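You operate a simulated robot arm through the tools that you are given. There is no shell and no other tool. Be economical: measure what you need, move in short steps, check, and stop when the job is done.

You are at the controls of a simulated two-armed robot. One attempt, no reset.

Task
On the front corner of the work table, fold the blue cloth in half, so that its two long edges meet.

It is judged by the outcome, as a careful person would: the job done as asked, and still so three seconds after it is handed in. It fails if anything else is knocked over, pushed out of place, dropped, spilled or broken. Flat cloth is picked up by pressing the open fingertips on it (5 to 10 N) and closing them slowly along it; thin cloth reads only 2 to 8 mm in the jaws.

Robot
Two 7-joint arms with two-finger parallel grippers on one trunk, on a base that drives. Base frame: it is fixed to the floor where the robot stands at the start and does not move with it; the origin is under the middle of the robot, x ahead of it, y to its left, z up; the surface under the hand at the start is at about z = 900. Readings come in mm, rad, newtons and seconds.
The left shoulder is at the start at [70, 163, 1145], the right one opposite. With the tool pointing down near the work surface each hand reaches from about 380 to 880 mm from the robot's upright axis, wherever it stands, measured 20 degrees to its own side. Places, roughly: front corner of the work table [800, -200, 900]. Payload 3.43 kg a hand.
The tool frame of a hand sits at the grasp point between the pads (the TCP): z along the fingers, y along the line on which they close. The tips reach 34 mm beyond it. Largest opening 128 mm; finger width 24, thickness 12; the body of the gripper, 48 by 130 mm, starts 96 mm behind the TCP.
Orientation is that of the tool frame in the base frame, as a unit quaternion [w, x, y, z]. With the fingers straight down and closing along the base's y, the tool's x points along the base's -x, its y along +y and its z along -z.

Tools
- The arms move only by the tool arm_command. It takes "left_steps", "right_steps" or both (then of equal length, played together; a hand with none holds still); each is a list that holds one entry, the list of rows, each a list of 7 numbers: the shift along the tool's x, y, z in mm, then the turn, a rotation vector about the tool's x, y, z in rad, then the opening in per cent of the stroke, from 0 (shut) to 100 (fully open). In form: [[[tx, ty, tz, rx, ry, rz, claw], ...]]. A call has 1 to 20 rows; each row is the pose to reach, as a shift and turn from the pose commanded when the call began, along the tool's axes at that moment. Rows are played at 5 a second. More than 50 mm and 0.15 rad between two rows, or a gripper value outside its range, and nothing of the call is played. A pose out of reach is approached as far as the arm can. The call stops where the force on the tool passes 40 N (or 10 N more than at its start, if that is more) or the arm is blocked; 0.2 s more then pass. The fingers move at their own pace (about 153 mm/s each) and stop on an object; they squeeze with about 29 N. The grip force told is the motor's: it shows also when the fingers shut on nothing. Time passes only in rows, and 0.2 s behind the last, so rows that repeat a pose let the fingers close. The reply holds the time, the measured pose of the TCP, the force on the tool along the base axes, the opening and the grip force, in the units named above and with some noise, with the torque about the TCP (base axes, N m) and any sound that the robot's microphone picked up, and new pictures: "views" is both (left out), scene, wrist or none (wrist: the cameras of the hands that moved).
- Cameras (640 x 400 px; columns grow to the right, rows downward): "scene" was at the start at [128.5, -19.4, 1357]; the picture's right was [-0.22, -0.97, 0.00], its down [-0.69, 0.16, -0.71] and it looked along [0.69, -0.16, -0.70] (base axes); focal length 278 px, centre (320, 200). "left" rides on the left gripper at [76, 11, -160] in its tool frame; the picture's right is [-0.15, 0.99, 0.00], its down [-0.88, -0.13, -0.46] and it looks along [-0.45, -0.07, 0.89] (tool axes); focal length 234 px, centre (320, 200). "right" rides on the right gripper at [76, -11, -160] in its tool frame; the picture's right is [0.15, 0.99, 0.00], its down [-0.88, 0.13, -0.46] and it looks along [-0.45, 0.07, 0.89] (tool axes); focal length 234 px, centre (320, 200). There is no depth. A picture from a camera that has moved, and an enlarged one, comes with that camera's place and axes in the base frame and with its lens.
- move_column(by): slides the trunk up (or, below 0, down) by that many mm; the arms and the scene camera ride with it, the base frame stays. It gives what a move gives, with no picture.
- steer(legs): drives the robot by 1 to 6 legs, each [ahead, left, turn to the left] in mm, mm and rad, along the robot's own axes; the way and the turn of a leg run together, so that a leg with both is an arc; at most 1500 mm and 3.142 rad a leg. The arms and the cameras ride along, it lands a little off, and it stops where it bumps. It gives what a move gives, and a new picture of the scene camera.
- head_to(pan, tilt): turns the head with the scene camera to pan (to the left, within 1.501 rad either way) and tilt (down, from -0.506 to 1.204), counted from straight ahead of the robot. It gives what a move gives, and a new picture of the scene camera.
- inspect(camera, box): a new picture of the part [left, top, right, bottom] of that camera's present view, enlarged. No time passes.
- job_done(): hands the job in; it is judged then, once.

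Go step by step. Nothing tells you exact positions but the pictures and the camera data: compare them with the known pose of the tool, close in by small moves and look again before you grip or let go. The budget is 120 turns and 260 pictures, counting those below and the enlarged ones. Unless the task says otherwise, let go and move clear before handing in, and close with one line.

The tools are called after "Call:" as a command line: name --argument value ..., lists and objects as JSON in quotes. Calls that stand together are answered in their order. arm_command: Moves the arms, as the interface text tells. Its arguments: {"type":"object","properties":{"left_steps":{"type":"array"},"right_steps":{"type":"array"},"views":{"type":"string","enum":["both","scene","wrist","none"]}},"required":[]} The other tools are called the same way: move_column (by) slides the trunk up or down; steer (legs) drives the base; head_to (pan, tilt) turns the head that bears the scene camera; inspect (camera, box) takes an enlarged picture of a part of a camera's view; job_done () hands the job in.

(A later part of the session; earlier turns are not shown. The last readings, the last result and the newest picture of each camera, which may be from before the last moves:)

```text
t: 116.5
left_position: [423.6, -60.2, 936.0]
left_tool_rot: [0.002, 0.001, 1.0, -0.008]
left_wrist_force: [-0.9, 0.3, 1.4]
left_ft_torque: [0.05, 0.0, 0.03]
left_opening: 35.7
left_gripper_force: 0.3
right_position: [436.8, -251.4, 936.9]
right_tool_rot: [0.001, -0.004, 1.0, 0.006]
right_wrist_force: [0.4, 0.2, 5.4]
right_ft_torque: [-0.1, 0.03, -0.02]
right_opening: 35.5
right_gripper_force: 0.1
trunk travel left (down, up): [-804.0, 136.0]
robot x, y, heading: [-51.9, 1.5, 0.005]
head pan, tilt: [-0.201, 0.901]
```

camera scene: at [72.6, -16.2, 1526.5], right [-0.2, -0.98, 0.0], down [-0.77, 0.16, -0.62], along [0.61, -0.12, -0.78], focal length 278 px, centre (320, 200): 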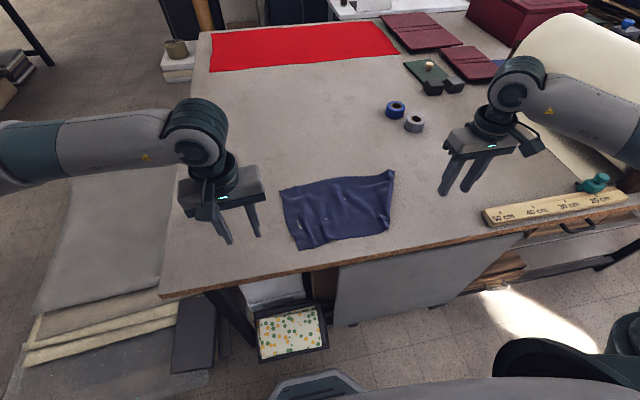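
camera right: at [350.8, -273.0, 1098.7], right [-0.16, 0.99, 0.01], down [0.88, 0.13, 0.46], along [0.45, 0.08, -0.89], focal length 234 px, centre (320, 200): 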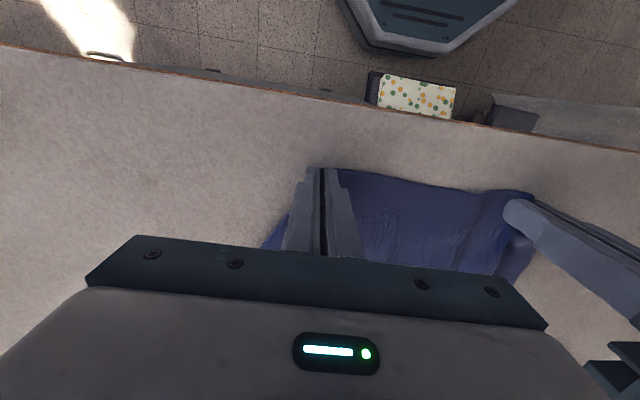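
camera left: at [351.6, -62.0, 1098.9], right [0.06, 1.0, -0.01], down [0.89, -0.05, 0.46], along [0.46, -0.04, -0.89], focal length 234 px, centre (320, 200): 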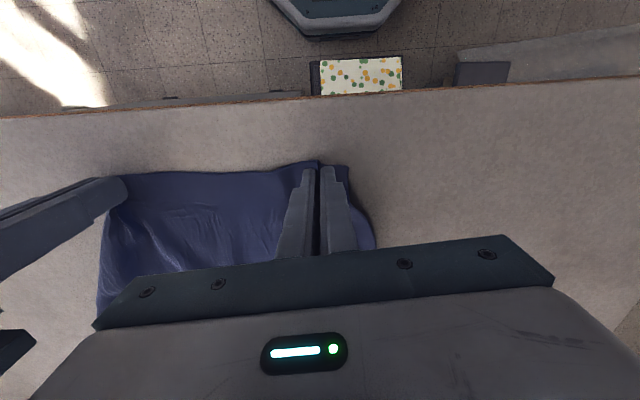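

Call:
arm_command --left_steps '[[[0, 0, 1, 0, 0, 0, 28], [0, 0, 1.7, 0, 0, 0, 28], [0, 0, 1.7, 0, 0, 0, 25], [0, 0, 1.7, 0, 0, 0, 22], [0, 0, 1.7, 0, 0, 0, 19], [0, 0, 1.7, 0, 0, 0, 16], [0, 0, 1.7, 0, 0, 0, 13], [0, 0, 1.7, 0, 0, 0, 10], [0, 0, 1.7, 0, 0, 0, 7], [0, 0, 1.7, 0, 0, 0, 4], [0, 0, 1.7, 0, 0, 0, 2], [0, 0, 1.7, 0, 0, 0, 0], [0, 0, 1.7, 0, 0, 0, 0], [0, 0, 1.7, 0, 0, 0, 0]]]' --right_steps '[[[0, 0, 0.6, 0, 0, 0, 28], [0, 0, 0.8, 0, 0, 0, 28], [0, 0, 0.8, 0, 0, 0, 25], [0, 0, 0.8, 0, 0, 0, 22], [0, 0, 0.8, 0, 0, 0, 19], [0, 0, 0.8, 0, 0, 0, 16], [0, 0, 0.8, 0, 0, 0, 13], [0, 0, 0.8, 0, 0, 0, 10], [0, 0, 0.8, 0, 0, 0, 7], [0, 0, 0.8, 0, 0, 0, 4], [0, 0, 0.8, 0, 0, 0, 2], [0, 0, 0.8, 0, 0, 0, 0], [0, 0, 0.8, 0, 0, 0, 0], [0, 0, 0.8, 0, 0, 0, 0]]]' --views "wrist"

```text
t: 119.5
left_position: [422.0, -60.9, 935.0]
left_tool_rot: [0.003, 0.001, 1.0, -0.007]
left_wrist_force: [0.9, -0.7, 25.5]
left_ft_torque: [0.05, -0.05, -0.02]
left_opening: 2.4
left_gripper_force: 29.4
right_position: [435.1, -251.5, 937.1]
right_tool_rot: [0.001, -0.004, 1.0, 0.006]
right_wrist_force: [0.4, 1.0, 4.1]
right_ft_torque: [0.01, -0.04, 0.01]
right_opening: 0.0
right_gripper_force: 28.8
trunk travel left (down, up): [-804.0, 136.0]
robot x, y, heading: [-52.5, 2.8, 0.002]
head pan, tilt: [-0.201, 0.901]
camera right: at [358.1, -265.2, 1096.2], right [-0.16, 0.99, 0.01], down [0.88, 0.13, 0.46], along [0.45, 0.08, -0.89], focal length 234 px, centre (320, 200)
camera left: at [345.4, -47.0, 1093.8], right [0.15, 0.99, -0.01], down [0.88, -0.12, 0.46], along [0.46, -0.08, -0.89], focal length 234 px, centre (320, 200)
```

right: 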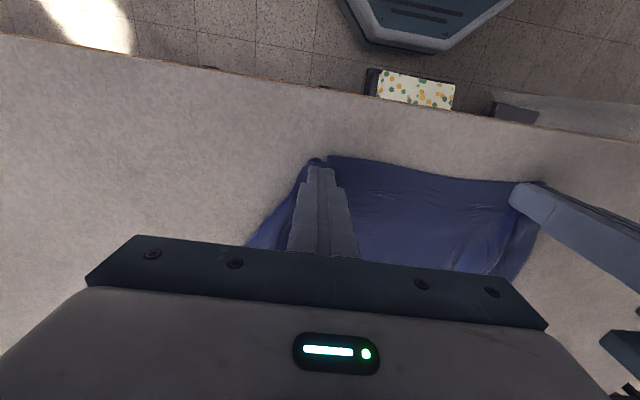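
left: 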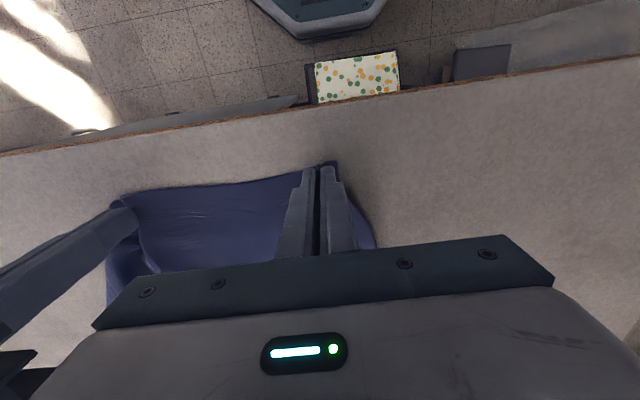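

Left is held; right missed. Reopening right, slightly inward, with a firmer press.

Call:
arm_command --right_steps '[[[0, 0, -12, 0, 0, 0, 5], [0, 9, -14, 0, 0, 0, 32], [0, 9, -10, 0, 0, 0, 32], [0, 9, -3, 0, 0, 0, 32], [0, 9, 0, 0, 0, 0, 32], [0, 9, 1.2, 0, 0, 0, 32], [0, 9, 1.2, 0, 0, 0, 32]]]' --views "none"

Call:
inspect --camera "right" --box '[200, 90, 440, 240]'

```text
t: 121.1
left_position: [423.0, -61.1, 935.7]
left_tool_rot: [0.004, 0.001, 1.0, -0.008]
left_wrist_force: [2.2, -0.6, 29.0]
left_ft_torque: [0.09, -0.1, -0.06]
left_opening: 2.3
left_gripper_force: 28.7
right_position: [434.8, -243.7, 936.1]
right_tool_rot: [0.001, -0.005, 1.0, 0.006]
right_wrist_force: [-0.1, -0.2, 4.6]
right_ft_torque: [-0.11, 0.03, -0.03]
right_opening: 41.2
right_gripper_force: 0.4
trunk travel left (down, up): [-804.0, 136.0]
robot x, y, heading: [-51.7, 0.9, 0.001]
head pan, tilt: [-0.201, 0.901]
```

```text
2.67 times, centred on (320, 165) of right
camera zoom: at [357.6, -257.0, 1095.1], right [-0.15, 0.99, 0.01], down [0.88, 0.13, 0.46], along [0.45, 0.08, -0.89], focal length 624 px, centre (320, 293)
```

zoom: 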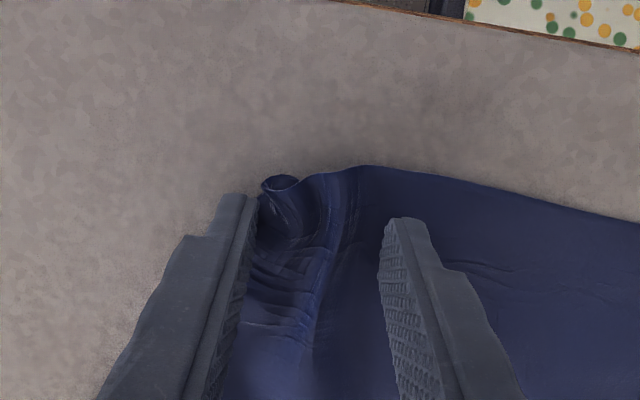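

A standing fold lies between the fingers. Pressing a bit more and closing slowly.

Call:
arm_command --right_steps '[[[0, 0, 0.8, 0, 0, 0, 32], [0, 0, 0.8, 0, 0, 0, 29], [0, 0, 0.8, 0, 0, 0, 26], [0, 0, 0.8, 0, 0, 0, 23], [0, 0, 0.8, 0, 0, 0, 20], [0, 0, 0.8, 0, 0, 0, 17], [0, 0, 0.8, 0, 0, 0, 14], [0, 0, 0.8, 0, 0, 0, 11], [0, 0, 0.8, 0, 0, 0, 8], [0, 0, 0.8, 0, 0, 0, 5], [0, 0, 0.8, 0, 0, 0, 2], [0, 0, 0.8, 0, 0, 0, 0], [0, 0, 0.8, 0, 0, 0, 0], [0, 0, 0.8, 0, 0, 0, 0]]]' --views "none"

Call:
inspect --camera "right" --box '[200, 90, 440, 240]'

```text
t: 124.1
left_position: [422.3, -60.4, 935.0]
left_tool_rot: [0.003, 0.001, 1.0, -0.009]
left_wrist_force: [6.0, -15.3, 21.2]
left_ft_torque: [-0.43, -0.15, -0.11]
left_opening: 2.3
left_gripper_force: 29.5
right_position: [434.8, -243.1, 936.9]
right_tool_rot: [0.001, -0.005, 1.0, 0.007]
right_wrist_force: [0.3, 17.7, 17.1]
right_ft_torque: [0.59, -0.01, -0.08]
right_opening: 3.3
right_gripper_force: 28.8
trunk travel left (down, up): [-804.0, 136.0]
robot x, y, heading: [-50.5, 0.3, 0.001]
head pan, tilt: [-0.201, 0.901]
```

```text
2.67 times, centred on (320, 165) of right
camera zoom: at [357.2, -255.7, 1094.8], right [-0.16, 0.99, 0.01], down [0.88, 0.13, 0.46], along [0.45, 0.08, -0.89], focal length 624 px, centre (320, 293)
```

zoom: 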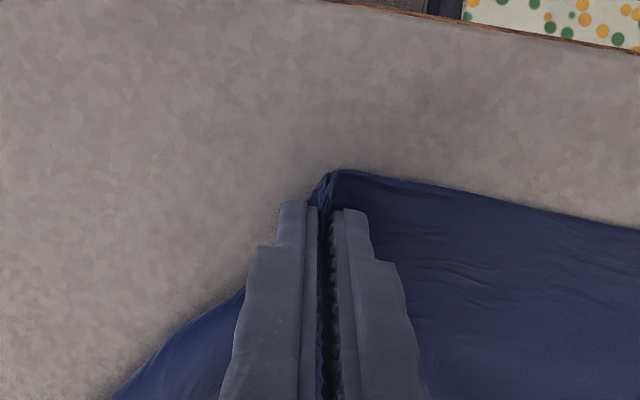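

Near edge is taut at just 183 mm, so the right end triangle (true NR) must be folded under along the slanted right border. I'll keep the left pinned at NL, release right, and go to FR to lift and re-lay that end.

Call:
arm_command --right_steps '[[[0, 0, 0, 0, 0, 0, 15], [0, 0, 0, 0, 0, 0, 35], [0, 0, -25, 0, 0, 0, 35], [-20, -10, -65, 0, 0, 0, 35], [-60, -25, -80, 0, 0, 0, 35], [-105, -45, -80, 0, 0, 0, 35], [-140, -70, -80, 0, 0, 0, 35], [-170, -95, -70, 0, 0, 0, 35], [-185, -105, -40, 0, 0, 0, 35], [-185, -105, -25, 0, 0, 0, 35]]]' --views "none"

Call:
inspect --camera "right" --box '[200, 60, 520, 240]'

```text
t: 126.3
left_position: [421.9, -60.3, 934.6]
left_tool_rot: [0.003, 0.001, 1.0, -0.008]
left_wrist_force: [-4.2, 5.8, 30.2]
left_ft_torque: [0.21, 0.11, 0.03]
left_opening: 2.4
left_gripper_force: 29.1
right_position: [620.6, -345.2, 959.2]
right_tool_rot: [0.001, -0.004, 1.0, 0.007]
right_wrist_force: [-0.2, 0.1, 0.0]
right_ft_torque: [-0.01, -0.02, 0.0]
right_opening: 44.9
right_gripper_force: 0.0
trunk travel left (down, up): [-804.0, 136.0]
robot x, y, heading: [-49.7, -0.3, 0.003]
head pan, tilt: [-0.201, 0.901]
```

```text
2.00 times, centred on (360, 150) of right
camera zoom: at [543.6, -359.2, 1118.3], right [-0.16, 0.99, 0.01], down [0.88, 0.13, 0.46], along [0.45, 0.08, -0.89], focal length 468 px, centre (240, 300)
```

zoom: 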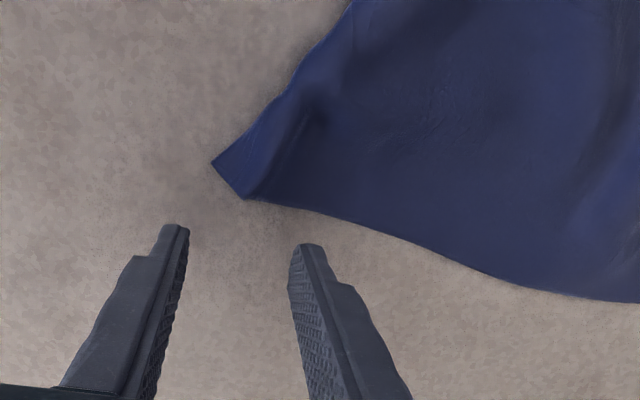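

FR apex is at (600,−345). Pinching just inside it.

Call:
arm_command --right_steps '[[[16, 9, 0, 0, 0, 0, 32], [31, 16, 0, 0, 0, 0, 32], [31, 16, 12, 0, 0, 0, 32], [31, 16, 20, 0, 0, 0, 32], [31, 16, 23.5, 0, 0, 0, 32], [31, 16, 25, 0, 0, 0, 32], [31, 16, 25, 0, 0, 0, 32]]]' --views "none"

```text
t: 127.9
left_position: [422.0, -60.0, 934.1]
left_tool_rot: [0.004, 0.0, 1.0, -0.007]
left_wrist_force: [0.3, 4.1, 20.9]
left_ft_torque: [0.14, 0.01, 0.01]
left_opening: 2.5
left_gripper_force: 28.8
right_position: [588.4, -330.8, 937.2]
right_tool_rot: [0.002, -0.003, 1.0, 0.006]
right_wrist_force: [-3.1, 1.3, 10.8]
right_ft_torque: [-0.19, 0.13, -0.08]
right_opening: 40.8
right_gripper_force: 0.0
trunk travel left (down, up): [-804.0, 136.0]
robot x, y, heading: [-51.9, -1.4, -0.004]
head pan, tilt: [-0.201, 0.901]
```

Call:
arm_command --right_steps '[[[0, 0, 0.2, 0, 0, 0, 29], [0, 0, 0.2, 0, 0, 0, 26], [0, 0, 0.2, 0, 0, 0, 23], [0, 0, 0.2, 0, 0, 0, 20], [0, 0, 0.2, 0, 0, 0, 17], [0, 0, 0.2, 0, 0, 0, 14], [0, 0, 0.2, 0, 0, 0, 11], [0, 0, 0.2, 0, 0, 0, 8], [0, 0, 0.2, 0, 0, 0, 5], [0, 0, 0.2, 0, 0, 0, 2], [0, 0, 0.2, 0, 0, 0, 0], [0, 0, 0.2, 0, 0, 0, 0], [0, 0, 0.2, 0, 0, 0, 0]]]' --views "none"

Call:
inspect --camera "right" --box '[200, 60, 520, 240]'

```text
t: 130.7
left_position: [422.2, -60.5, 934.8]
left_tool_rot: [0.004, 0.001, 1.0, -0.009]
left_wrist_force: [3.0, 0.0, 12.9]
left_ft_torque: [0.06, -0.1, -0.01]
left_opening: 2.5
left_gripper_force: 29.6
right_position: [589.4, -331.0, 936.2]
right_tool_rot: [0.002, -0.005, 1.0, 0.005]
right_wrist_force: [0.5, -1.7, 22.5]
right_ft_torque: [-0.12, 0.03, -0.01]
right_opening: 2.8
right_gripper_force: 29.3
trunk travel left (down, up): [-804.0, 136.0]
robot x, y, heading: [-50.8, 0.6, 0.004]
head pan, tilt: [-0.201, 0.901]
```

```text
2.00 times, centred on (360, 150) of right
camera zoom: at [511.9, -343.6, 1094.8], right [-0.16, 0.99, 0.01], down [0.88, 0.13, 0.46], along [0.45, 0.08, -0.89], focal length 468 px, centre (240, 300)
```

zoom: 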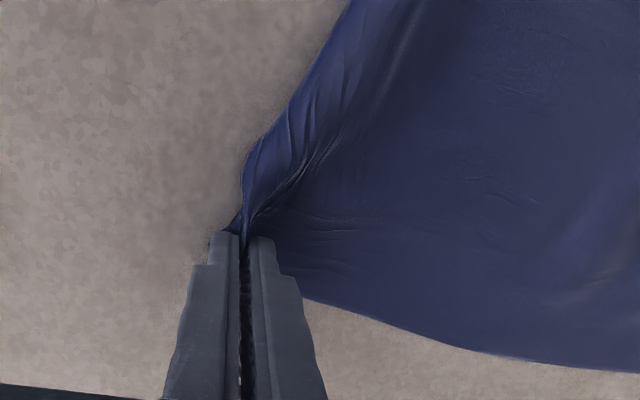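

FR is held. Lifting so the short side (with NR) dangles free, and swinging it toward −y/−x.

Call:
arm_command --right_steps '[[[5, -5, -28, 0, 0, 0, 0], [15, -10, -56, 0, 0, 0, 0], [30, -18, -84, 0, 0, 0, 0], [48, -26, -112, 0, 0, 0, 0], [66, -36, -140, 0, 0, 0, 0], [86, -46, -165, 0, 0, 0, 0], [106, -56, -190, 0, 0, 0, 0], [124, -64, -212, 0, 0, 0, 0], [136, -68, -225, 0, 0, 0, 0], [136, -68, -225, 0, 0, 0, 0], [136, -68, -225, 0, 0, 0, 0]]]' --views "scene"

Call:
inspect --camera "scene" --box '[240, 110, 480, 270]'

```text
t: 132.8
left_position: [423.6, -68.4, 937.4]
left_tool_rot: [0.004, 0.003, 1.0, -0.017]
left_wrist_force: [1.2, -23.8, 16.4]
left_ft_torque: [-0.99, -0.17, -0.17]
left_opening: 2.4
left_gripper_force: 28.9
right_position: [456.3, -397.8, 1155.7]
right_tool_rot: [-0.002, -0.007, 1.0, 0.01]
right_wrist_force: [-0.1, 22.6, -16.9]
right_ft_torque: [0.75, -0.2, -0.37]
right_opening: 3.3
right_gripper_force: 28.7
trunk travel left (down, up): [-804.0, 136.0]
robot x, y, heading: [-51.0, 1.4, 0.001]
head pan, tilt: [-0.201, 0.901]
stopped in row 10 (left hand): the force on the tool passed its limit at 40 N (the readings are from after the stop); the commanded pose is now the measured one
camera scene: at [72.9, -16.4, 1526.2], right [-0.2, -0.98, 0.0], down [-0.77, 0.16, -0.62], along [0.61, -0.12, -0.78], focal length 278 px, centre (320, 200)
```

scene: 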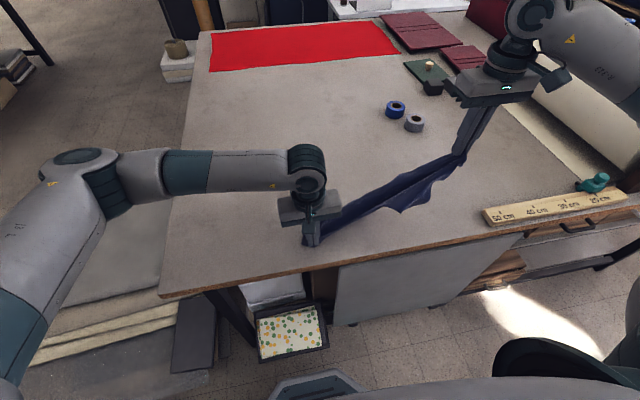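

```text
2.50 times, centred on (360, 190) of scene
camera zoom: at [72.9, -16.4, 1526.2], right [-0.2, -0.98, 0.0], down [-0.77, 0.16, -0.62], along [0.61, -0.12, -0.78], focal length 694 px, centre (220, 225)
```

zoom: 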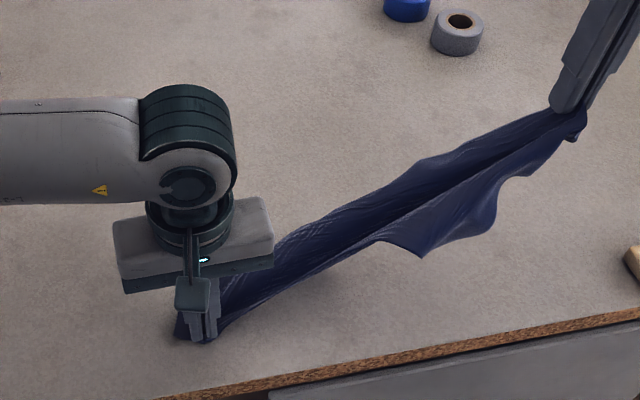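

NR now hangs free in front. Easing the tension and lowering the right hand toward +x.

Call:
arm_command --right_steps '[[[0, 14, 5, 0, 0, 0, 0], [0, 18, 20, 0, 0, 0, 0], [-8, 18, 38, 0, 0, 0, 0], [-20, 18, 56, 0, 0, 0, 0], [-34, 18, 75, 0, 0, 0, 0], [-50, 18, 94, 0, 0, 0, 0], [-67, 18, 113, 0, 0, 0, 0], [-85, 18, 132, 0, 0, 0, 0], [-104, 18, 150, 0, 0, 0, 0], [-124, 18, 167, 0, 0, 0, 0], [-143, 16, 182, 0, 0, 0, 0], [-160, 14, 196, 0, 0, 0, 0], [-172, 12, 208, 0, 0, 0, 0], [-172, 12, 208, 0, 0, 0, 0]]]' --views "none"

Call:
inspect --camera "scene" --box '[240, 110, 480, 270]'

```text
t: 135.8
left_position: [421.9, -64.5, 935.3]
left_tool_rot: [0.003, 0.002, 1.0, -0.012]
left_wrist_force: [4.5, -6.5, 1.6]
left_ft_torque: [-0.2, -0.19, 0.02]
left_opening: 2.5
left_gripper_force: 28.9
right_position: [626.5, -383.0, 948.5]
right_tool_rot: [-0.001, -0.007, 1.0, 0.008]
right_wrist_force: [-4.2, 7.6, 0.2]
right_ft_torque: [0.23, 0.15, -0.07]
right_opening: 2.3
right_gripper_force: 29.2
trunk travel left (down, up): [-804.0, 136.0]
robot x, y, heading: [-52.0, 1.1, -0.001]
head pan, tilt: [-0.201, 0.901]
```

```text
2.50 times, centred on (360, 190) of scene
camera zoom: at [72.2, -16.4, 1526.4], right [-0.2, -0.98, 0.0], down [-0.77, 0.16, -0.62], along [0.61, -0.12, -0.78], focal length 694 px, centre (220, 225)
```

zoom: 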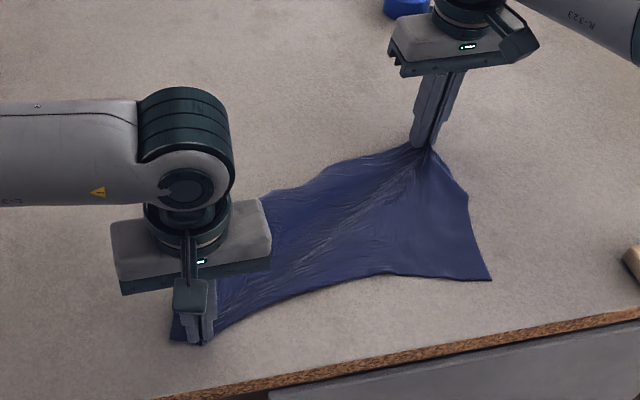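

NR is now laid out flat at about (428,−385), and the full cloth is spread. Left keeps NL; right releases FR and goes to NR.

Call:
arm_command --right_steps '[[[0, 3, 8, 0, 0, 0, 0], [0, 4, 12.5, 0, 0, 0, 0], [0, 4, 12.5, 0, 0, 0, 15], [0, 4, 12.5, 0, 0, 0, 32], [0, 4, 5, 0, 0, 0, 32], [0, 4, -25, 0, 0, 0, 32], [25, 6, -55, 0, 0, 0, 32], [65, 10, -65, 0, 0, 0, 32], [110, 16, -65, 0, 0, 0, 32], [150, 22, -65, 0, 0, 0, 30], [180, 28, -45, 0, 0, 0, 30], [180, 28, -10, 0, 0, 0, 30], [180, 28, 2, 0, 0, 0, 30]]]' --views "none"

Call:
inspect --camera "right" --box '[200, 90, 440, 240]'

Call:
inspect --camera "scene" --box '[240, 110, 480, 270]'

```text
t: 138.6
left_position: [423.0, -65.4, 936.9]
left_tool_rot: [0.003, 0.001, 1.0, -0.013]
left_wrist_force: [1.0, -0.6, 1.4]
left_ft_torque: [0.02, 0.04, -0.02]
left_opening: 2.3
left_gripper_force: 29.0
right_position: [446.7, -357.7, 949.6]
right_tool_rot: [0.0, -0.005, 1.0, 0.008]
right_wrist_force: [-0.2, 0.7, 0.5]
right_ft_torque: [-0.02, -0.04, -0.01]
right_opening: 38.5
right_gripper_force: 0.1
trunk travel left (down, up): [-804.0, 136.0]
robot x, y, heading: [-49.1, 0.2, 0.001]
head pan, tilt: [-0.201, 0.901]
```

```text
2.67 times, centred on (320, 165) of right
camera zoom: at [370.3, -372.0, 1107.9], right [-0.16, 0.99, 0.02], down [0.88, 0.13, 0.46], along [0.45, 0.09, -0.89], focal length 624 px, centre (320, 293)
```

zoom: 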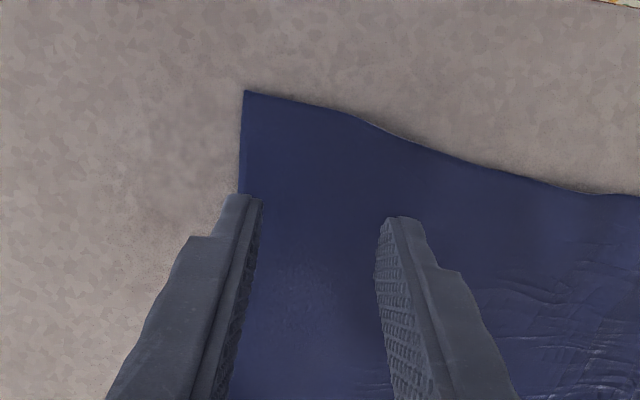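

```text
2.50 times, centred on (360, 190) of scene
camera zoom: at [72.1, -16.3, 1526.5], right [-0.2, -0.98, 0.0], down [-0.77, 0.16, -0.62], along [0.61, -0.12, -0.78], focal length 694 px, centre (220, 225)
```

zoom: 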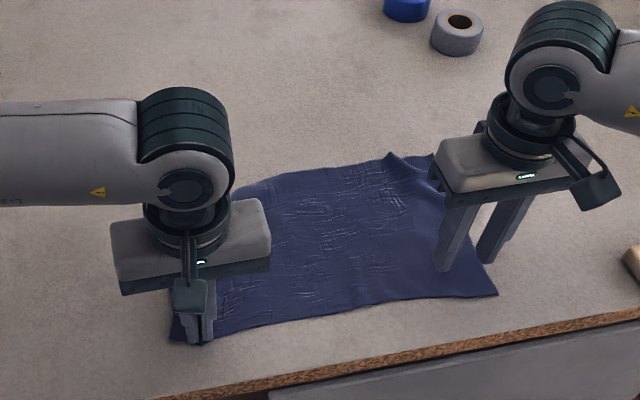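

Beautifully flat. NR's corner is at (407,−386); moving the right hand 28 mm toward the edge and pressing.

Call:
arm_command --right_steps '[[[14, 2, 0, 0, 0, 0, 30], [28, 3, 0, 0, 0, 0, 30], [28, 3, 8, 0, 0, 0, 30], [28, 3, 12, 0, 0, 0, 30], [28, 3, 13.5, 0, 0, 0, 30], [28, 3, 14.5, 0, 0, 0, 30], [28, 3, 14.5, 0, 0, 0, 30]]]' --views "none"

```text
t: 140.2
left_position: [421.1, -63.8, 936.8]
left_tool_rot: [0.003, 0.002, 1.0, -0.012]
left_wrist_force: [0.3, 0.6, -0.2]
left_ft_torque: [0.03, 0.02, -0.01]
left_opening: 2.5
left_gripper_force: 28.6
right_position: [418.5, -356.7, 935.1]
right_tool_rot: [0.002, -0.006, 1.0, 0.007]
right_wrist_force: [0.2, -5.8, 23.4]
right_ft_torque: [-0.74, -0.01, 0.03]
right_opening: 34.3
right_gripper_force: 3.9
trunk travel left (down, up): [-804.0, 136.0]
robot x, y, heading: [-48.7, -2.3, -0.003]
head pan, tilt: [-0.201, 0.901]
```

A bit hard (23 N); easing 0.8 mm and closing slowly.

Call:
arm_command --right_steps '[[[0, 0, -0.8, 0, 0, 0, 28], [0, 0, -0.8, 0, 0, 0, 26], [0, 0, -0.8, 0, 0, 0, 23], [0, 0, -0.8, 0, 0, 0, 20], [0, 0, -0.8, 0, 0, 0, 17], [0, 0, -0.8, 0, 0, 0, 14], [0, 0, -0.8, 0, 0, 0, 11], [0, 0, -0.8, 0, 0, 0, 8], [0, 0, -0.8, 0, 0, 0, 5], [0, 0, -0.8, 0, 0, 0, 2], [0, 0, -0.8, 0, 0, 0, 0], [0, 0, -0.8, 0, 0, 0, 0], [0, 0, -0.8, 0, 0, 0, 0]]]' --views "none"

Call:
inspect --camera "right" --box '[160, 90, 640, 260]'

```text
t: 143.0
left_position: [421.5, -63.6, 937.1]
left_tool_rot: [0.003, 0.002, 1.0, -0.012]
left_wrist_force: [0.0, -2.4, 0.4]
left_ft_torque: [-0.09, 0.0, -0.02]
left_opening: 2.2
left_gripper_force: 29.1
right_position: [417.8, -354.3, 936.3]
right_tool_rot: [0.0, -0.007, 1.0, 0.008]
right_wrist_force: [0.6, 5.4, 18.8]
right_ft_torque: [0.01, -0.06, 0.01]
right_opening: 2.6
right_gripper_force: 28.4
trunk travel left (down, up): [-804.0, 136.0]
robot x, y, heading: [-50.1, -0.7, -0.001]
head pan, tilt: [-0.201, 0.901]
```

```text
1.33 times, centred on (400, 175) of right
camera zoom: at [341.7, -368.0, 1094.4], right [-0.16, 0.99, 0.02], down [0.88, 0.13, 0.46], along [0.45, 0.09, -0.89], focal length 312 px, centre (213, 233)
```

zoom: 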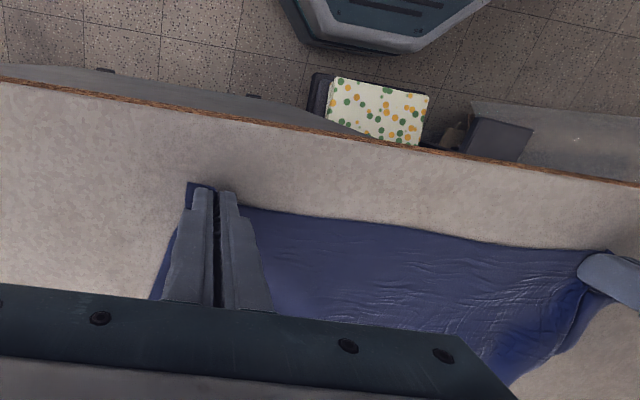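

Both near corners are held, 290 mm apart. Lifting the sheet clear to hang from its near edge.

Call:
arm_command --left_steps '[[[-10, 0, -15, 0, 0, 0, 0], [-25, 0, -35, 0, 0, 0, 0], [-40, 1, -60, 0, 0, 0, 0], [-58, 1, -85, 0, 0, 0, 0], [-76, 2, -110, 0, 0, 0, 0], [-95, 2, -135, 0, 0, 0, 0], [-114, 2, -160, 0, 0, 0, 0], [-132, 2, -185, 0, 0, 0, 0], [-148, 2, -210, 0, 0, 0, 0], [-158, 2, -235, 0, 0, 0, 0], [-160, 2, -255, 0, 0, 0, 0], [-160, 2, -270, 0, 0, 0, 0], [-160, 2, -270, 0, 0, 0, 0]]]' --right_steps '[[[-10, 0, -15, 0, 0, 0, 0], [-25, 0, -35, 0, 0, 0, 0], [-40, -1, -60, 0, 0, 0, 0], [-58, -1, -85, 0, 0, 0, 0], [-76, -2, -110, 0, 0, 0, 0], [-95, -2, -135, 0, 0, 0, 0], [-114, -2, -160, 0, 0, 0, 0], [-132, -2, -185, 0, 0, 0, 0], [-148, -2, -210, 0, 0, 0, 0], [-158, -2, -235, 0, 0, 0, 0], [-160, -2, -255, 0, 0, 0, 0], [-160, -2, -270, 0, 0, 0, 0], [-160, -2, -270, 0, 0, 0, 0]]]' --views "none"

Call:
head_to --pan -0.25 --tilt 0.75

```text
t: 145.8
left_position: [582.2, -57.9, 1205.7]
left_tool_rot: [0.001, 0.003, 1.0, -0.013]
left_wrist_force: [1.1, -18.1, -0.6]
left_ft_torque: [-0.65, -0.06, 0.0]
left_opening: 2.3
left_gripper_force: 29.3
right_position: [581.7, -360.5, 1203.9]
right_tool_rot: [-0.001, -0.006, 1.0, 0.01]
right_wrist_force: [-0.9, 18.4, 0.0]
right_ft_torque: [0.63, 0.05, 0.27]
right_opening: 2.7
right_gripper_force: 29.0
trunk travel left (down, up): [-804.0, 136.0]
robot x, y, heading: [-50.4, 4.1, 0.003]
head pan, tilt: [-0.201, 0.901]
```

```text
t: 146.5
left_position: [582.4, -57.3, 1205.7]
left_tool_rot: [0.002, 0.002, 1.0, -0.013]
left_wrist_force: [0.1, -19.5, -0.1]
left_ft_torque: [-0.69, 0.01, -0.02]
left_opening: 2.3
left_gripper_force: 28.5
right_position: [580.7, -360.2, 1203.9]
right_tool_rot: [0.0, -0.006, 1.0, 0.009]
right_wrist_force: [-0.7, 18.9, 0.4]
right_ft_torque: [0.65, 0.04, 0.24]
right_opening: 2.6
right_gripper_force: 29.0
trunk travel left (down, up): [-804.0, 136.0]
robot x, y, heading: [-47.8, 1.7, -0.001]
head pan, tilt: [-0.25, 0.75]
camera scene: at [79.1, -21.8, 1538.3], right [-0.25, -0.97, 0.0], down [-0.66, 0.17, -0.73], along [0.71, -0.18, -0.68], focal length 278 px, centre (320, 200)
```

scene: 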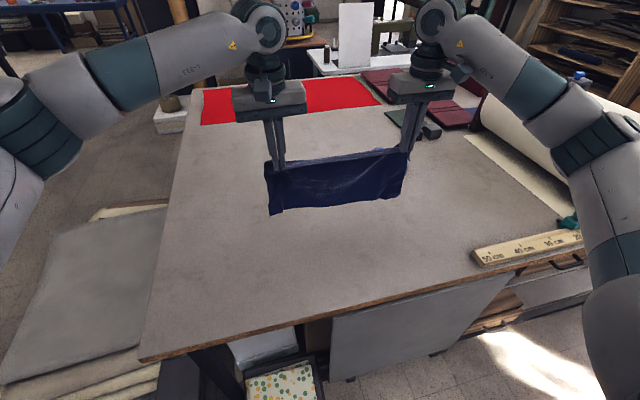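

A clean hanging sheet. Carrying it back to x ≈ 445, letting it settle, and lowering until the far edge just touches.

Call:
arm_command --left_steps '[[[12, -1, 0, 0, 0, 0, 0], [30, -1, 0, 0, 0, 0, 0], [50, -1, 0, 0, 0, 0, 0], [70, -1, 0, 0, 0, 0, 0], [90, -1, 0, 0, 0, 0, 0], [108, -1, 0, 0, 0, 0, 0], [122, -1, 0, 0, 0, 0, 0], [131, -1, 0, 0, 0, 0, 0], [135, -1, 0, 0, 0, 0, 0], [135, -1, 0, 0, 0, 0, 0], [135, -1, 0, 0, 0, 0, 0], [135, -1, 0, 0, 0, 0, 0], [135, -1, 10, 0, 0, 0, 0], [135, -1, 20, 0, 0, 0, 0], [135, -1, 30, 0, 0, 0, 0], [135, -1, 40, 0, 0, 0, 0], [135, -1, 50, 0, 0, 0, 0], [135, -1, 55, 0, 0, 0, 0], [135, -1, 55, 0, 0, 0, 0]]]' --right_steps '[[[12, 2, 0, 0, 0, 0, 0], [30, 2, 0, 0, 0, 0, 0], [50, 2, 0, 0, 0, 0, 0], [70, 2, 0, 0, 0, 0, 0], [90, 2, 0, 0, 0, 0, 0], [108, 2, 0, 0, 0, 0, 0], [122, 2, 0, 0, 0, 0, 0], [131, 2, 0, 0, 0, 0, 0], [135, 2, 0, 0, 0, 0, 0], [135, 2, 0, 0, 0, 0, 0], [135, 2, 0, 0, 0, 0, 0], [135, 2, 0, 0, 0, 0, 0], [135, 2, 10, 0, 0, 0, 0], [135, 2, 20, 0, 0, 0, 0], [135, 2, 30, 0, 0, 0, 0], [135, 2, 40, 0, 0, 0, 0], [135, 2, 50, 0, 0, 0, 0], [135, 2, 55, 0, 0, 0, 0], [135, 2, 55, 0, 0, 0, 0]]]' --views "none"

Call:
inspect --camera "scene" --box '[220, 140, 500, 320]'

```text
t: 150.5
left_position: [447.2, -57.0, 1151.3]
left_tool_rot: [0.003, 0.002, 1.0, -0.012]
left_wrist_force: [0.1, -12.5, -1.3]
left_ft_torque: [-0.41, 0.0, 0.0]
left_opening: 2.4
left_gripper_force: 28.9
right_position: [445.8, -358.3, 1148.9]
right_tool_rot: [0.0, -0.006, 1.0, 0.007]
right_wrist_force: [0.6, 11.7, 0.5]
right_ft_torque: [0.41, 0.0, 0.14]
right_opening: 2.3
right_gripper_force: 28.7
trunk travel left (down, up): [-804.0, 136.0]
robot x, y, heading: [-50.2, 0.8, -0.001]
head pan, tilt: [-0.25, 0.75]
```

```text
2.22 times, centred on (360, 230) of scene
camera zoom: at [78.9, -21.7, 1538.3], right [-0.25, -0.97, 0.0], down [-0.66, 0.17, -0.73], along [0.71, -0.18, -0.68], focal length 617 px, centre (231, 133)
```

zoom: 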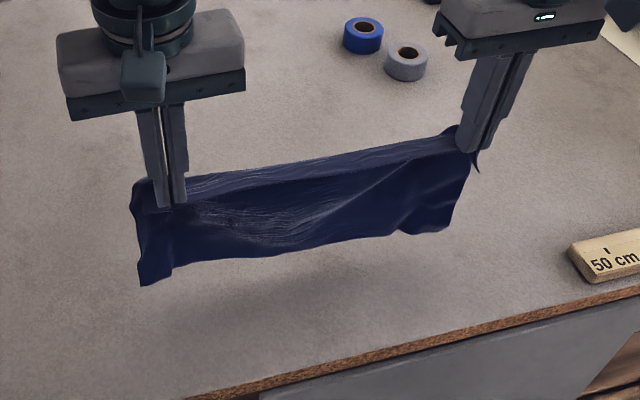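

The bottom edge still looks about 70 mm above the table. Lowering 60 more.

Call:
arm_command --left_steps '[[[0, 0, 15, 0, 0, 0, 0], [0, 0, 30, 0, 0, 0, 0], [0, 0, 45, 0, 0, 0, 0], [0, 0, 60, 0, 0, 0, 0], [0, 0, 60, 0, 0, 0, 0], [0, 0, 60, 0, 0, 0, 0]]]' --right_steps '[[[0, 0, 15, 0, 0, 0, 0], [0, 0, 30, 0, 0, 0, 0], [0, 0, 45, 0, 0, 0, 0], [0, 0, 60, 0, 0, 0, 0], [0, 0, 60, 0, 0, 0, 0], [0, 0, 60, 0, 0, 0, 0]]]' --views "none"

Call:
inspect --camera "scene" --box '[220, 160, 500, 340]'

```text
t: 151.9
left_position: [447.0, -60.8, 1092.1]
left_tool_rot: [0.002, 0.002, 1.0, -0.013]
left_wrist_force: [0.1, -9.6, 0.6]
left_ft_torque: [-0.35, 0.01, -0.03]
left_opening: 2.2
left_gripper_force: 29.4
right_position: [443.7, -357.4, 1089.8]
right_tool_rot: [0.0, -0.007, 1.0, 0.008]
right_wrist_force: [-0.6, 9.3, -0.8]
right_ft_torque: [0.29, 0.01, 0.15]
right_opening: 2.6
right_gripper_force: 29.2
trunk travel left (down, up): [-804.0, 136.0]
robot x, y, heading: [-50.0, -2.0, 0.001]
head pan, tilt: [-0.25, 0.75]
```

```text
2.22 times, centred on (360, 250) of scene
camera zoom: at [78.9, -21.7, 1538.3], right [-0.25, -0.97, 0.0], down [-0.66, 0.17, -0.73], along [0.71, -0.18, -0.68], focal length 617 px, centre (231, 89)
```

zoom: 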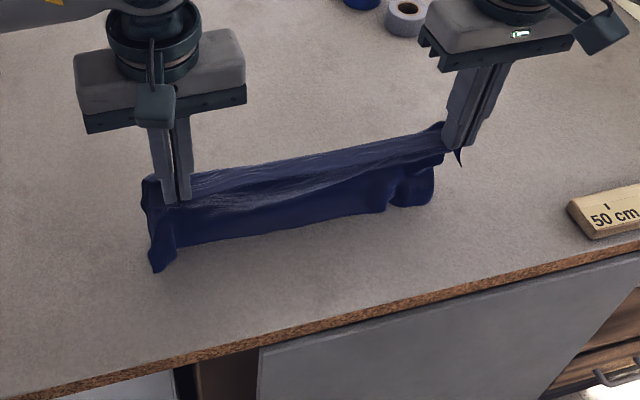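

The far edge is about to rest on the table at x ≈ 480. Now moving +x and down to lay the lower half.

Call:
arm_command --left_steps '[[[0, 0, 6, 0, 0, 0, 0], [-20, 0, 8, 0, 0, 0, 0], [-42, 0, 9, 0, 0, 0, 0], [-66, 0, 11, 0, 0, 0, 0], [-90, 0, 14, 0, 0, 0, 0], [-112, 0, 20, 0, 0, 0, 0], [-128, 0, 28, 0, 0, 0, 0], [-138, 0, 38, 0, 0, 0, 0], [-145, 0, 50, 0, 0, 0, 0], [-148, 0, 63, 0, 0, 0, 0], [-148, 0, 74, 0, 0, 0, 0], [-148, 0, 74, 0, 0, 0, 0]]]' --right_steps '[[[0, 0, 6, 0, 0, 0, 0], [-22, 0, 8, 0, 0, 0, 0], [-44, 0, 9, 0, 0, 0, 0], [-68, 0, 11, 0, 0, 0, 0], [-92, 0, 14, 0, 0, 0, 0], [-114, 0, 20, 0, 0, 0, 0], [-130, 0, 28, 0, 0, 0, 0], [-140, 0, 38, 0, 0, 0, 0], [-147, 0, 50, 0, 0, 0, 0], [-150, 0, 63, 0, 0, 0, 0], [-150, 0, 74, 0, 0, 0, 0], [-150, 0, 74, 0, 0, 0, 0]]]' --views "none"

Call:
inspect --camera "scene" --box '[220, 120, 500, 300]'

Call:
inspect --camera "right" --box '[160, 0, 640, 260]'

```text
t: 154.5
left_position: [595.7, -61.2, 1018.0]
left_tool_rot: [0.002, 0.002, 1.0, -0.012]
left_wrist_force: [-0.1, -1.4, -0.7]
left_ft_torque: [-0.1, -0.01, 0.0]
left_opening: 2.2
left_gripper_force: 28.7
right_position: [595.6, -353.0, 1013.4]
right_tool_rot: [-0.001, -0.007, 1.0, 0.008]
right_wrist_force: [-0.6, 2.3, -0.3]
right_ft_torque: [0.06, 0.01, 0.03]
right_opening: 2.5
right_gripper_force: 29.2
trunk travel left (down, up): [-804.0, 136.0]
robot x, y, heading: [-51.8, -0.5, 0.003]
head pan, tilt: [-0.25, 0.75]
```

```text
2.22 times, centred on (360, 210) of scene
camera zoom: at [78.8, -21.6, 1538.3], right [-0.25, -0.97, 0.0], down [-0.66, 0.17, -0.73], along [0.71, -0.18, -0.68], focal length 617 px, centre (231, 178)
```

zoom: 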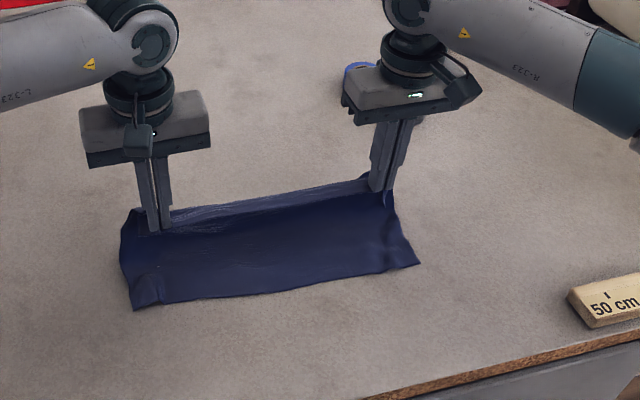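

```text
1.33 times, centred on (400, 130) of right
camera zoom: at [518.4, -366.8, 1173.4], right [-0.16, 0.99, 0.02], down [0.88, 0.13, 0.46], along [0.45, 0.09, -0.89], focal length 312 px, centre (213, 293)
```

zoom: 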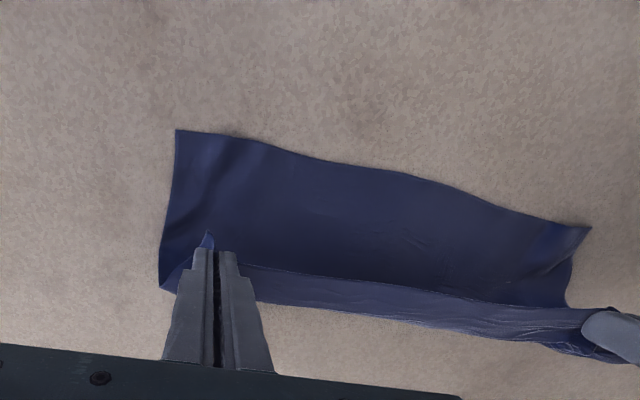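

The lower half lies flat with the far edge at x ≈ 521, y −9…−388. Now folding the held edge back −x over it, to land at TCP x ≈ 531.

Call:
arm_command --left_steps '[[[-12, 0, 10, 0, 0, 0, 0], [-20, 0, 20, 0, 0, 0, 0], [-21, 0, 30, 0, 0, 0, 0], [-14, 0, 33, 0, 0, 0, 0], [-2, 1, 35, 0, 0, 0, 0], [12, 2, 38, 0, 0, 0, 0], [26, 3, 43, 0, 0, 0, 0], [40, 4, 50, 0, 0, 0, 0], [52, 5, 58, 0, 0, 0, 0], [60, 5, 66, 0, 0, 0, 0], [64, 5, 74, 0, 0, 0, 0], [64, 5, 74, 0, 0, 0, 0]]]' --right_steps '[[[-12, 0, 8, 0, 0, 0, 0], [-20, 0, 17, 0, 0, 0, 0], [-21, 0, 26, 0, 0, 0, 0], [-14, 0, 29, 0, 0, 0, 0], [-2, -1, 31, 0, 0, 0, 0], [12, -2, 34, 0, 0, 0, 0], [26, -2, 39, 0, 0, 0, 0], [40, -3, 46, 0, 0, 0, 0], [52, -3, 54, 0, 0, 0, 0], [60, -3, 62, 0, 0, 0, 0], [64, -3, 70, 0, 0, 0, 0], [64, -3, 70, 0, 0, 0, 0]]]' --views "none"

Call:
inspect --camera "scene" --box '[220, 120, 500, 300]'

Call:
inspect --camera "right" --box '[160, 0, 640, 260]'

Call:
inspect --camera "left" --box '[0, 0, 480, 260]'

```text
t: 157.1
left_position: [532.6, -58.4, 943.9]
left_tool_rot: [0.002, 0.002, 1.0, -0.012]
left_wrist_force: [0.5, -9.1, -0.4]
left_ft_torque: [-0.34, 0.02, 0.02]
left_opening: 2.3
left_gripper_force: 28.7
right_position: [531.0, -355.6, 945.8]
right_tool_rot: [0.0, -0.006, 1.0, 0.008]
right_wrist_force: [0.1, 8.9, 0.4]
right_ft_torque: [0.31, -0.01, 0.11]
right_opening: 2.4
right_gripper_force: 28.7
trunk travel left (down, up): [-804.0, 136.0]
robot x, y, heading: [-51.3, 0.2, -0.002]
head pan, tilt: [-0.25, 0.75]
```

```text
2.22 times, centred on (360, 210) of scene
camera zoom: at [78.9, -21.6, 1538.3], right [-0.25, -0.97, 0.0], down [-0.66, 0.17, -0.73], along [0.71, -0.18, -0.68], focal length 617 px, centre (231, 178)
```

zoom: 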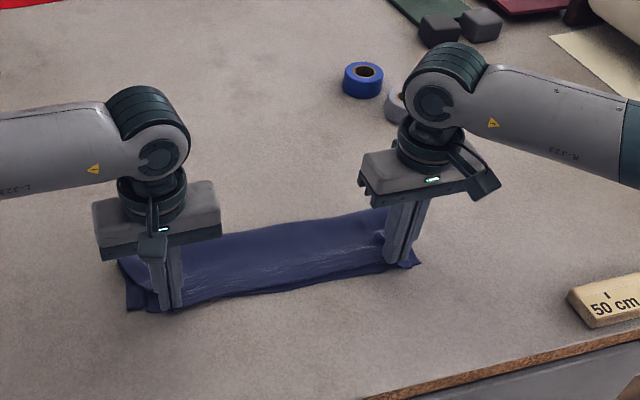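

```text
1.33 times, centred on (400, 130) of right
camera zoom: at [454.0, -370.3, 1104.1], right [-0.16, 0.99, 0.02], down [0.88, 0.13, 0.46], along [0.45, 0.09, -0.89], focal length 312 px, centre (213, 293)
```

zoom: 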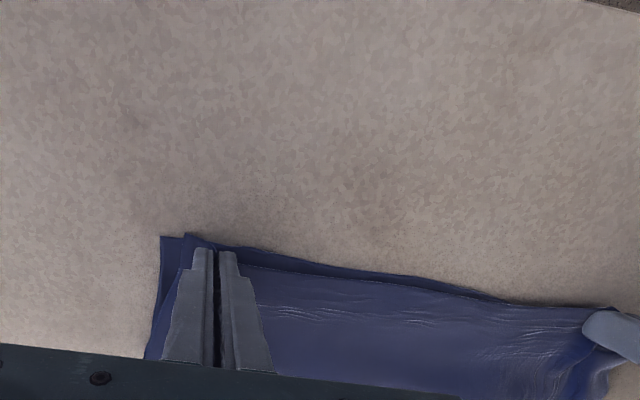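

```text
1.33 times, centred on (240, 130) of left
camera zoom: at [456.0, -43.7, 1101.9], right [0.15, 0.99, -0.02], down [0.88, -0.12, 0.46], along [0.45, -0.09, -0.89], focal length 312 px, centre (427, 293)
```

zoom: 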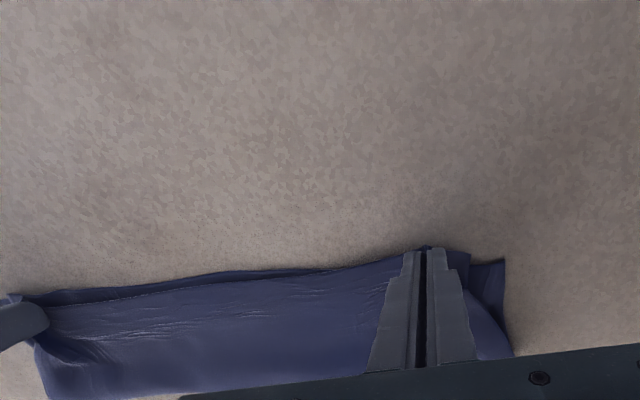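

Edges line up closely. Nudging 3 mm more, lowering to light contact, then opening (which also spreads the gathers) and lifting straight up.

Call:
arm_command --left_steps '[[[2, 1, 3, 0, 0, 0, 0], [3, 2, 6, 0, 0, 0, 0], [3, 2, 7.5, 0, 0, 0, 0], [3, 2, 7.5, 0, 0, 0, 6], [3, 2, 7.5, 0, 0, 0, 12], [3, 2, 7.5, 0, 0, 0, 18], [3, 2, 7.5, 0, 0, 0, 24], [3, 2, 7.5, 0, 0, 0, 28], [3, 2, 4, 0, 0, 0, 28], [3, 2, -5, 0, 0, 0, 28], [3, 2, -25, 0, 0, 0, 28], [3, 2, -55, 0, 0, 0, 28], [3, 30, -90, 0, 0, 0, 28], [3, 70, -110, 0, 0, 0, 28], [3, 115, -120, 0, 0, 0, 28]]]' --right_steps '[[[2, -1, 4, 0, 0, 0, 0], [3, -2, 8, 0, 0, 0, 0], [3, -2, 9.5, 0, 0, 0, 0], [3, -2, 9.5, 0, 0, 0, 6], [3, -2, 9.5, 0, 0, 0, 12], [3, -2, 9.5, 0, 0, 0, 18], [3, -2, 9.5, 0, 0, 0, 24], [3, -2, 9.5, 0, 0, 0, 28], [3, -2, 5, 0, 0, 0, 28], [3, -2, -5, 0, 0, 0, 28], [3, -2, -25, 0, 0, 0, 28], [3, -2, -55, 0, 0, 0, 28], [3, -30, -90, 0, 0, 0, 28], [3, -70, -110, 0, 0, 0, 28], [3, -115, -120, 0, 0, 0, 28]]]' --views "none"

Call:
inspect --camera "scene" --box '[230, 150, 450, 290]'

Call:
inspect --camera "right" --box '[240, 60, 640, 260]'

Call:
inspect --camera "left" --box '[0, 60, 400, 260]'

```text
t: 160.3
left_position: [527.6, 61.4, 1060.7]
left_tool_rot: [0.003, 0.003, 1.0, -0.011]
left_wrist_force: [0.2, 0.1, 0.2]
left_ft_torque: [0.01, -0.07, 0.02]
left_opening: 35.9
left_gripper_force: 0.2
right_position: [527.3, -471.7, 1062.7]
right_tool_rot: [0.0, -0.006, 1.0, 0.008]
right_wrist_force: [0.2, -0.9, 0.7]
right_ft_torque: [0.0, 0.03, 0.0]
right_opening: 35.7
right_gripper_force: 0.1
trunk travel left (down, up): [-804.0, 136.0]
robot x, y, heading: [-51.5, -1.0, -0.001]
head pan, tilt: [-0.25, 0.75]
```

```text
2.86 times, centred on (340, 220) of scene
camera zoom: at [77.8, -20.4, 1538.4], right [-0.25, -0.97, 0.0], down [-0.66, 0.17, -0.73], along [0.71, -0.18, -0.68], focal length 794 px, centre (263, 143)
```

zoom: 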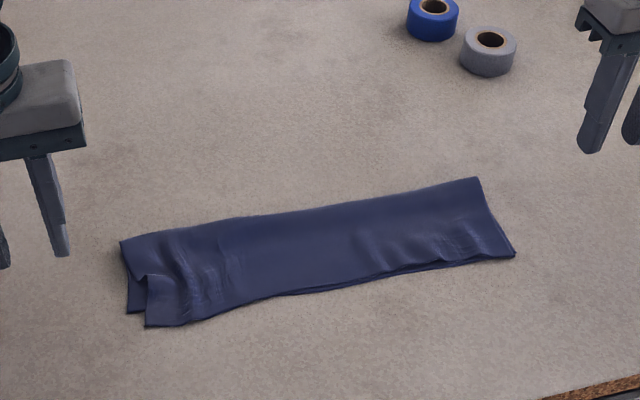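

```text
1.60 times, centred on (440, 160) of right
camera zoom: at [451.9, -486.1, 1220.6], right [-0.16, 0.99, 0.02], down [0.88, 0.13, 0.46], along [0.45, 0.09, -0.89], focal length 375 px, centre (128, 264)
```

zoom: 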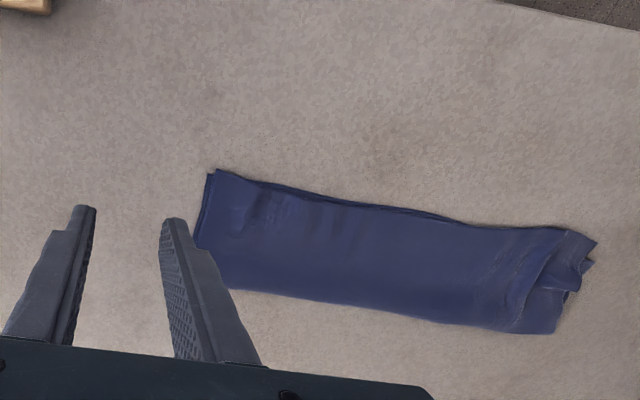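

```text
1.60 times, centred on (200, 160) of left
camera zoom: at [449.8, 76.7, 1218.3], right [0.15, 0.99, -0.02], down [0.88, -0.12, 0.46], along [0.46, -0.09, -0.89], focal length 375 px, centre (512, 264)
```

zoom: 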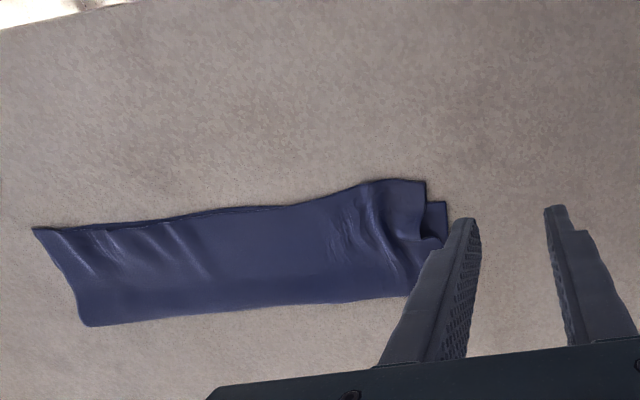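

The fold is good; only the left end is about 20 mm off at the corner (lower corner recessed). A closer look there before a small correction.

Call:
inspect --camera "left" --box '[170, 150, 330, 250]'

```text
4.00 times, centred on (250, 200) of left
camera zoom: at [449.8, 76.7, 1218.3], right [0.15, 0.99, -0.02], down [0.88, -0.12, 0.46], along [0.46, -0.09, -0.89], focal length 937 px, centre (600, 200)
```

zoom: 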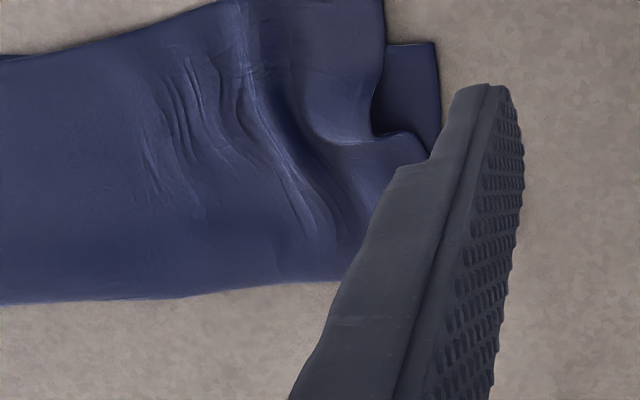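

I'll draw the exposed strip of the lower layer's left corner 18 mm toward −x using just the inner finger, with the outer finger on bare table.

Call:
arm_command --left_steps '[[[-12, -14, 30, 0, 0, 0, 39], [-24, -28, 60, 0, 0, 0, 39], [-33, -41, 90, 0, 0, 0, 39], [-33, -41, 112, 0, 0, 0, 39], [-33, -41, 119, 0, 0, 0, 39]]]' --views "none"

Call:
inspect --camera "left" --box '[160, 90, 400, 240]'

```text
t: 161.5
left_position: [562.4, 16.2, 942.0]
left_tool_rot: [0.003, 0.002, 1.0, -0.012]
left_wrist_force: [0.5, -0.2, 0.8]
left_ft_torque: [-0.01, 0.03, -0.01]
left_opening: 49.8
left_gripper_force: 0.0
right_position: [529.5, -473.2, 1059.8]
right_tool_rot: [0.0, -0.006, 1.0, 0.007]
right_wrist_force: [-0.4, -0.4, 0.4]
right_ft_torque: [0.04, 0.01, 0.04]
right_opening: 35.9
right_gripper_force: 0.1
trunk travel left (down, up): [-804.0, 136.0]
robot x, y, heading: [-50.6, 0.5, 0.002]
head pan, tilt: [-0.25, 0.75]
```

```text
2.67 times, centred on (280, 165) of left
camera zoom: at [484.6, 30.9, 1100.2], right [0.15, 0.99, -0.02], down [0.88, -0.12, 0.46], along [0.46, -0.09, -0.89], focal length 624 px, centre (427, 293)
```

zoom: 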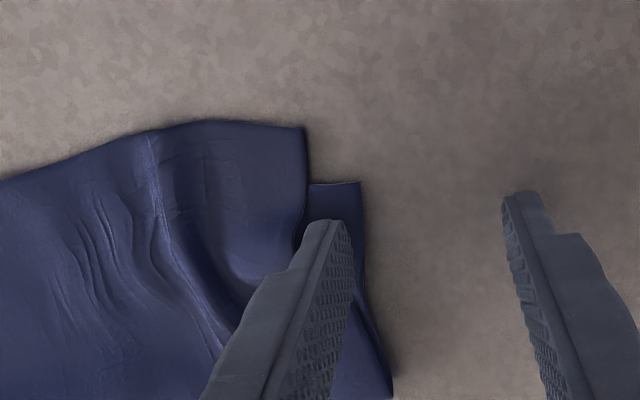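

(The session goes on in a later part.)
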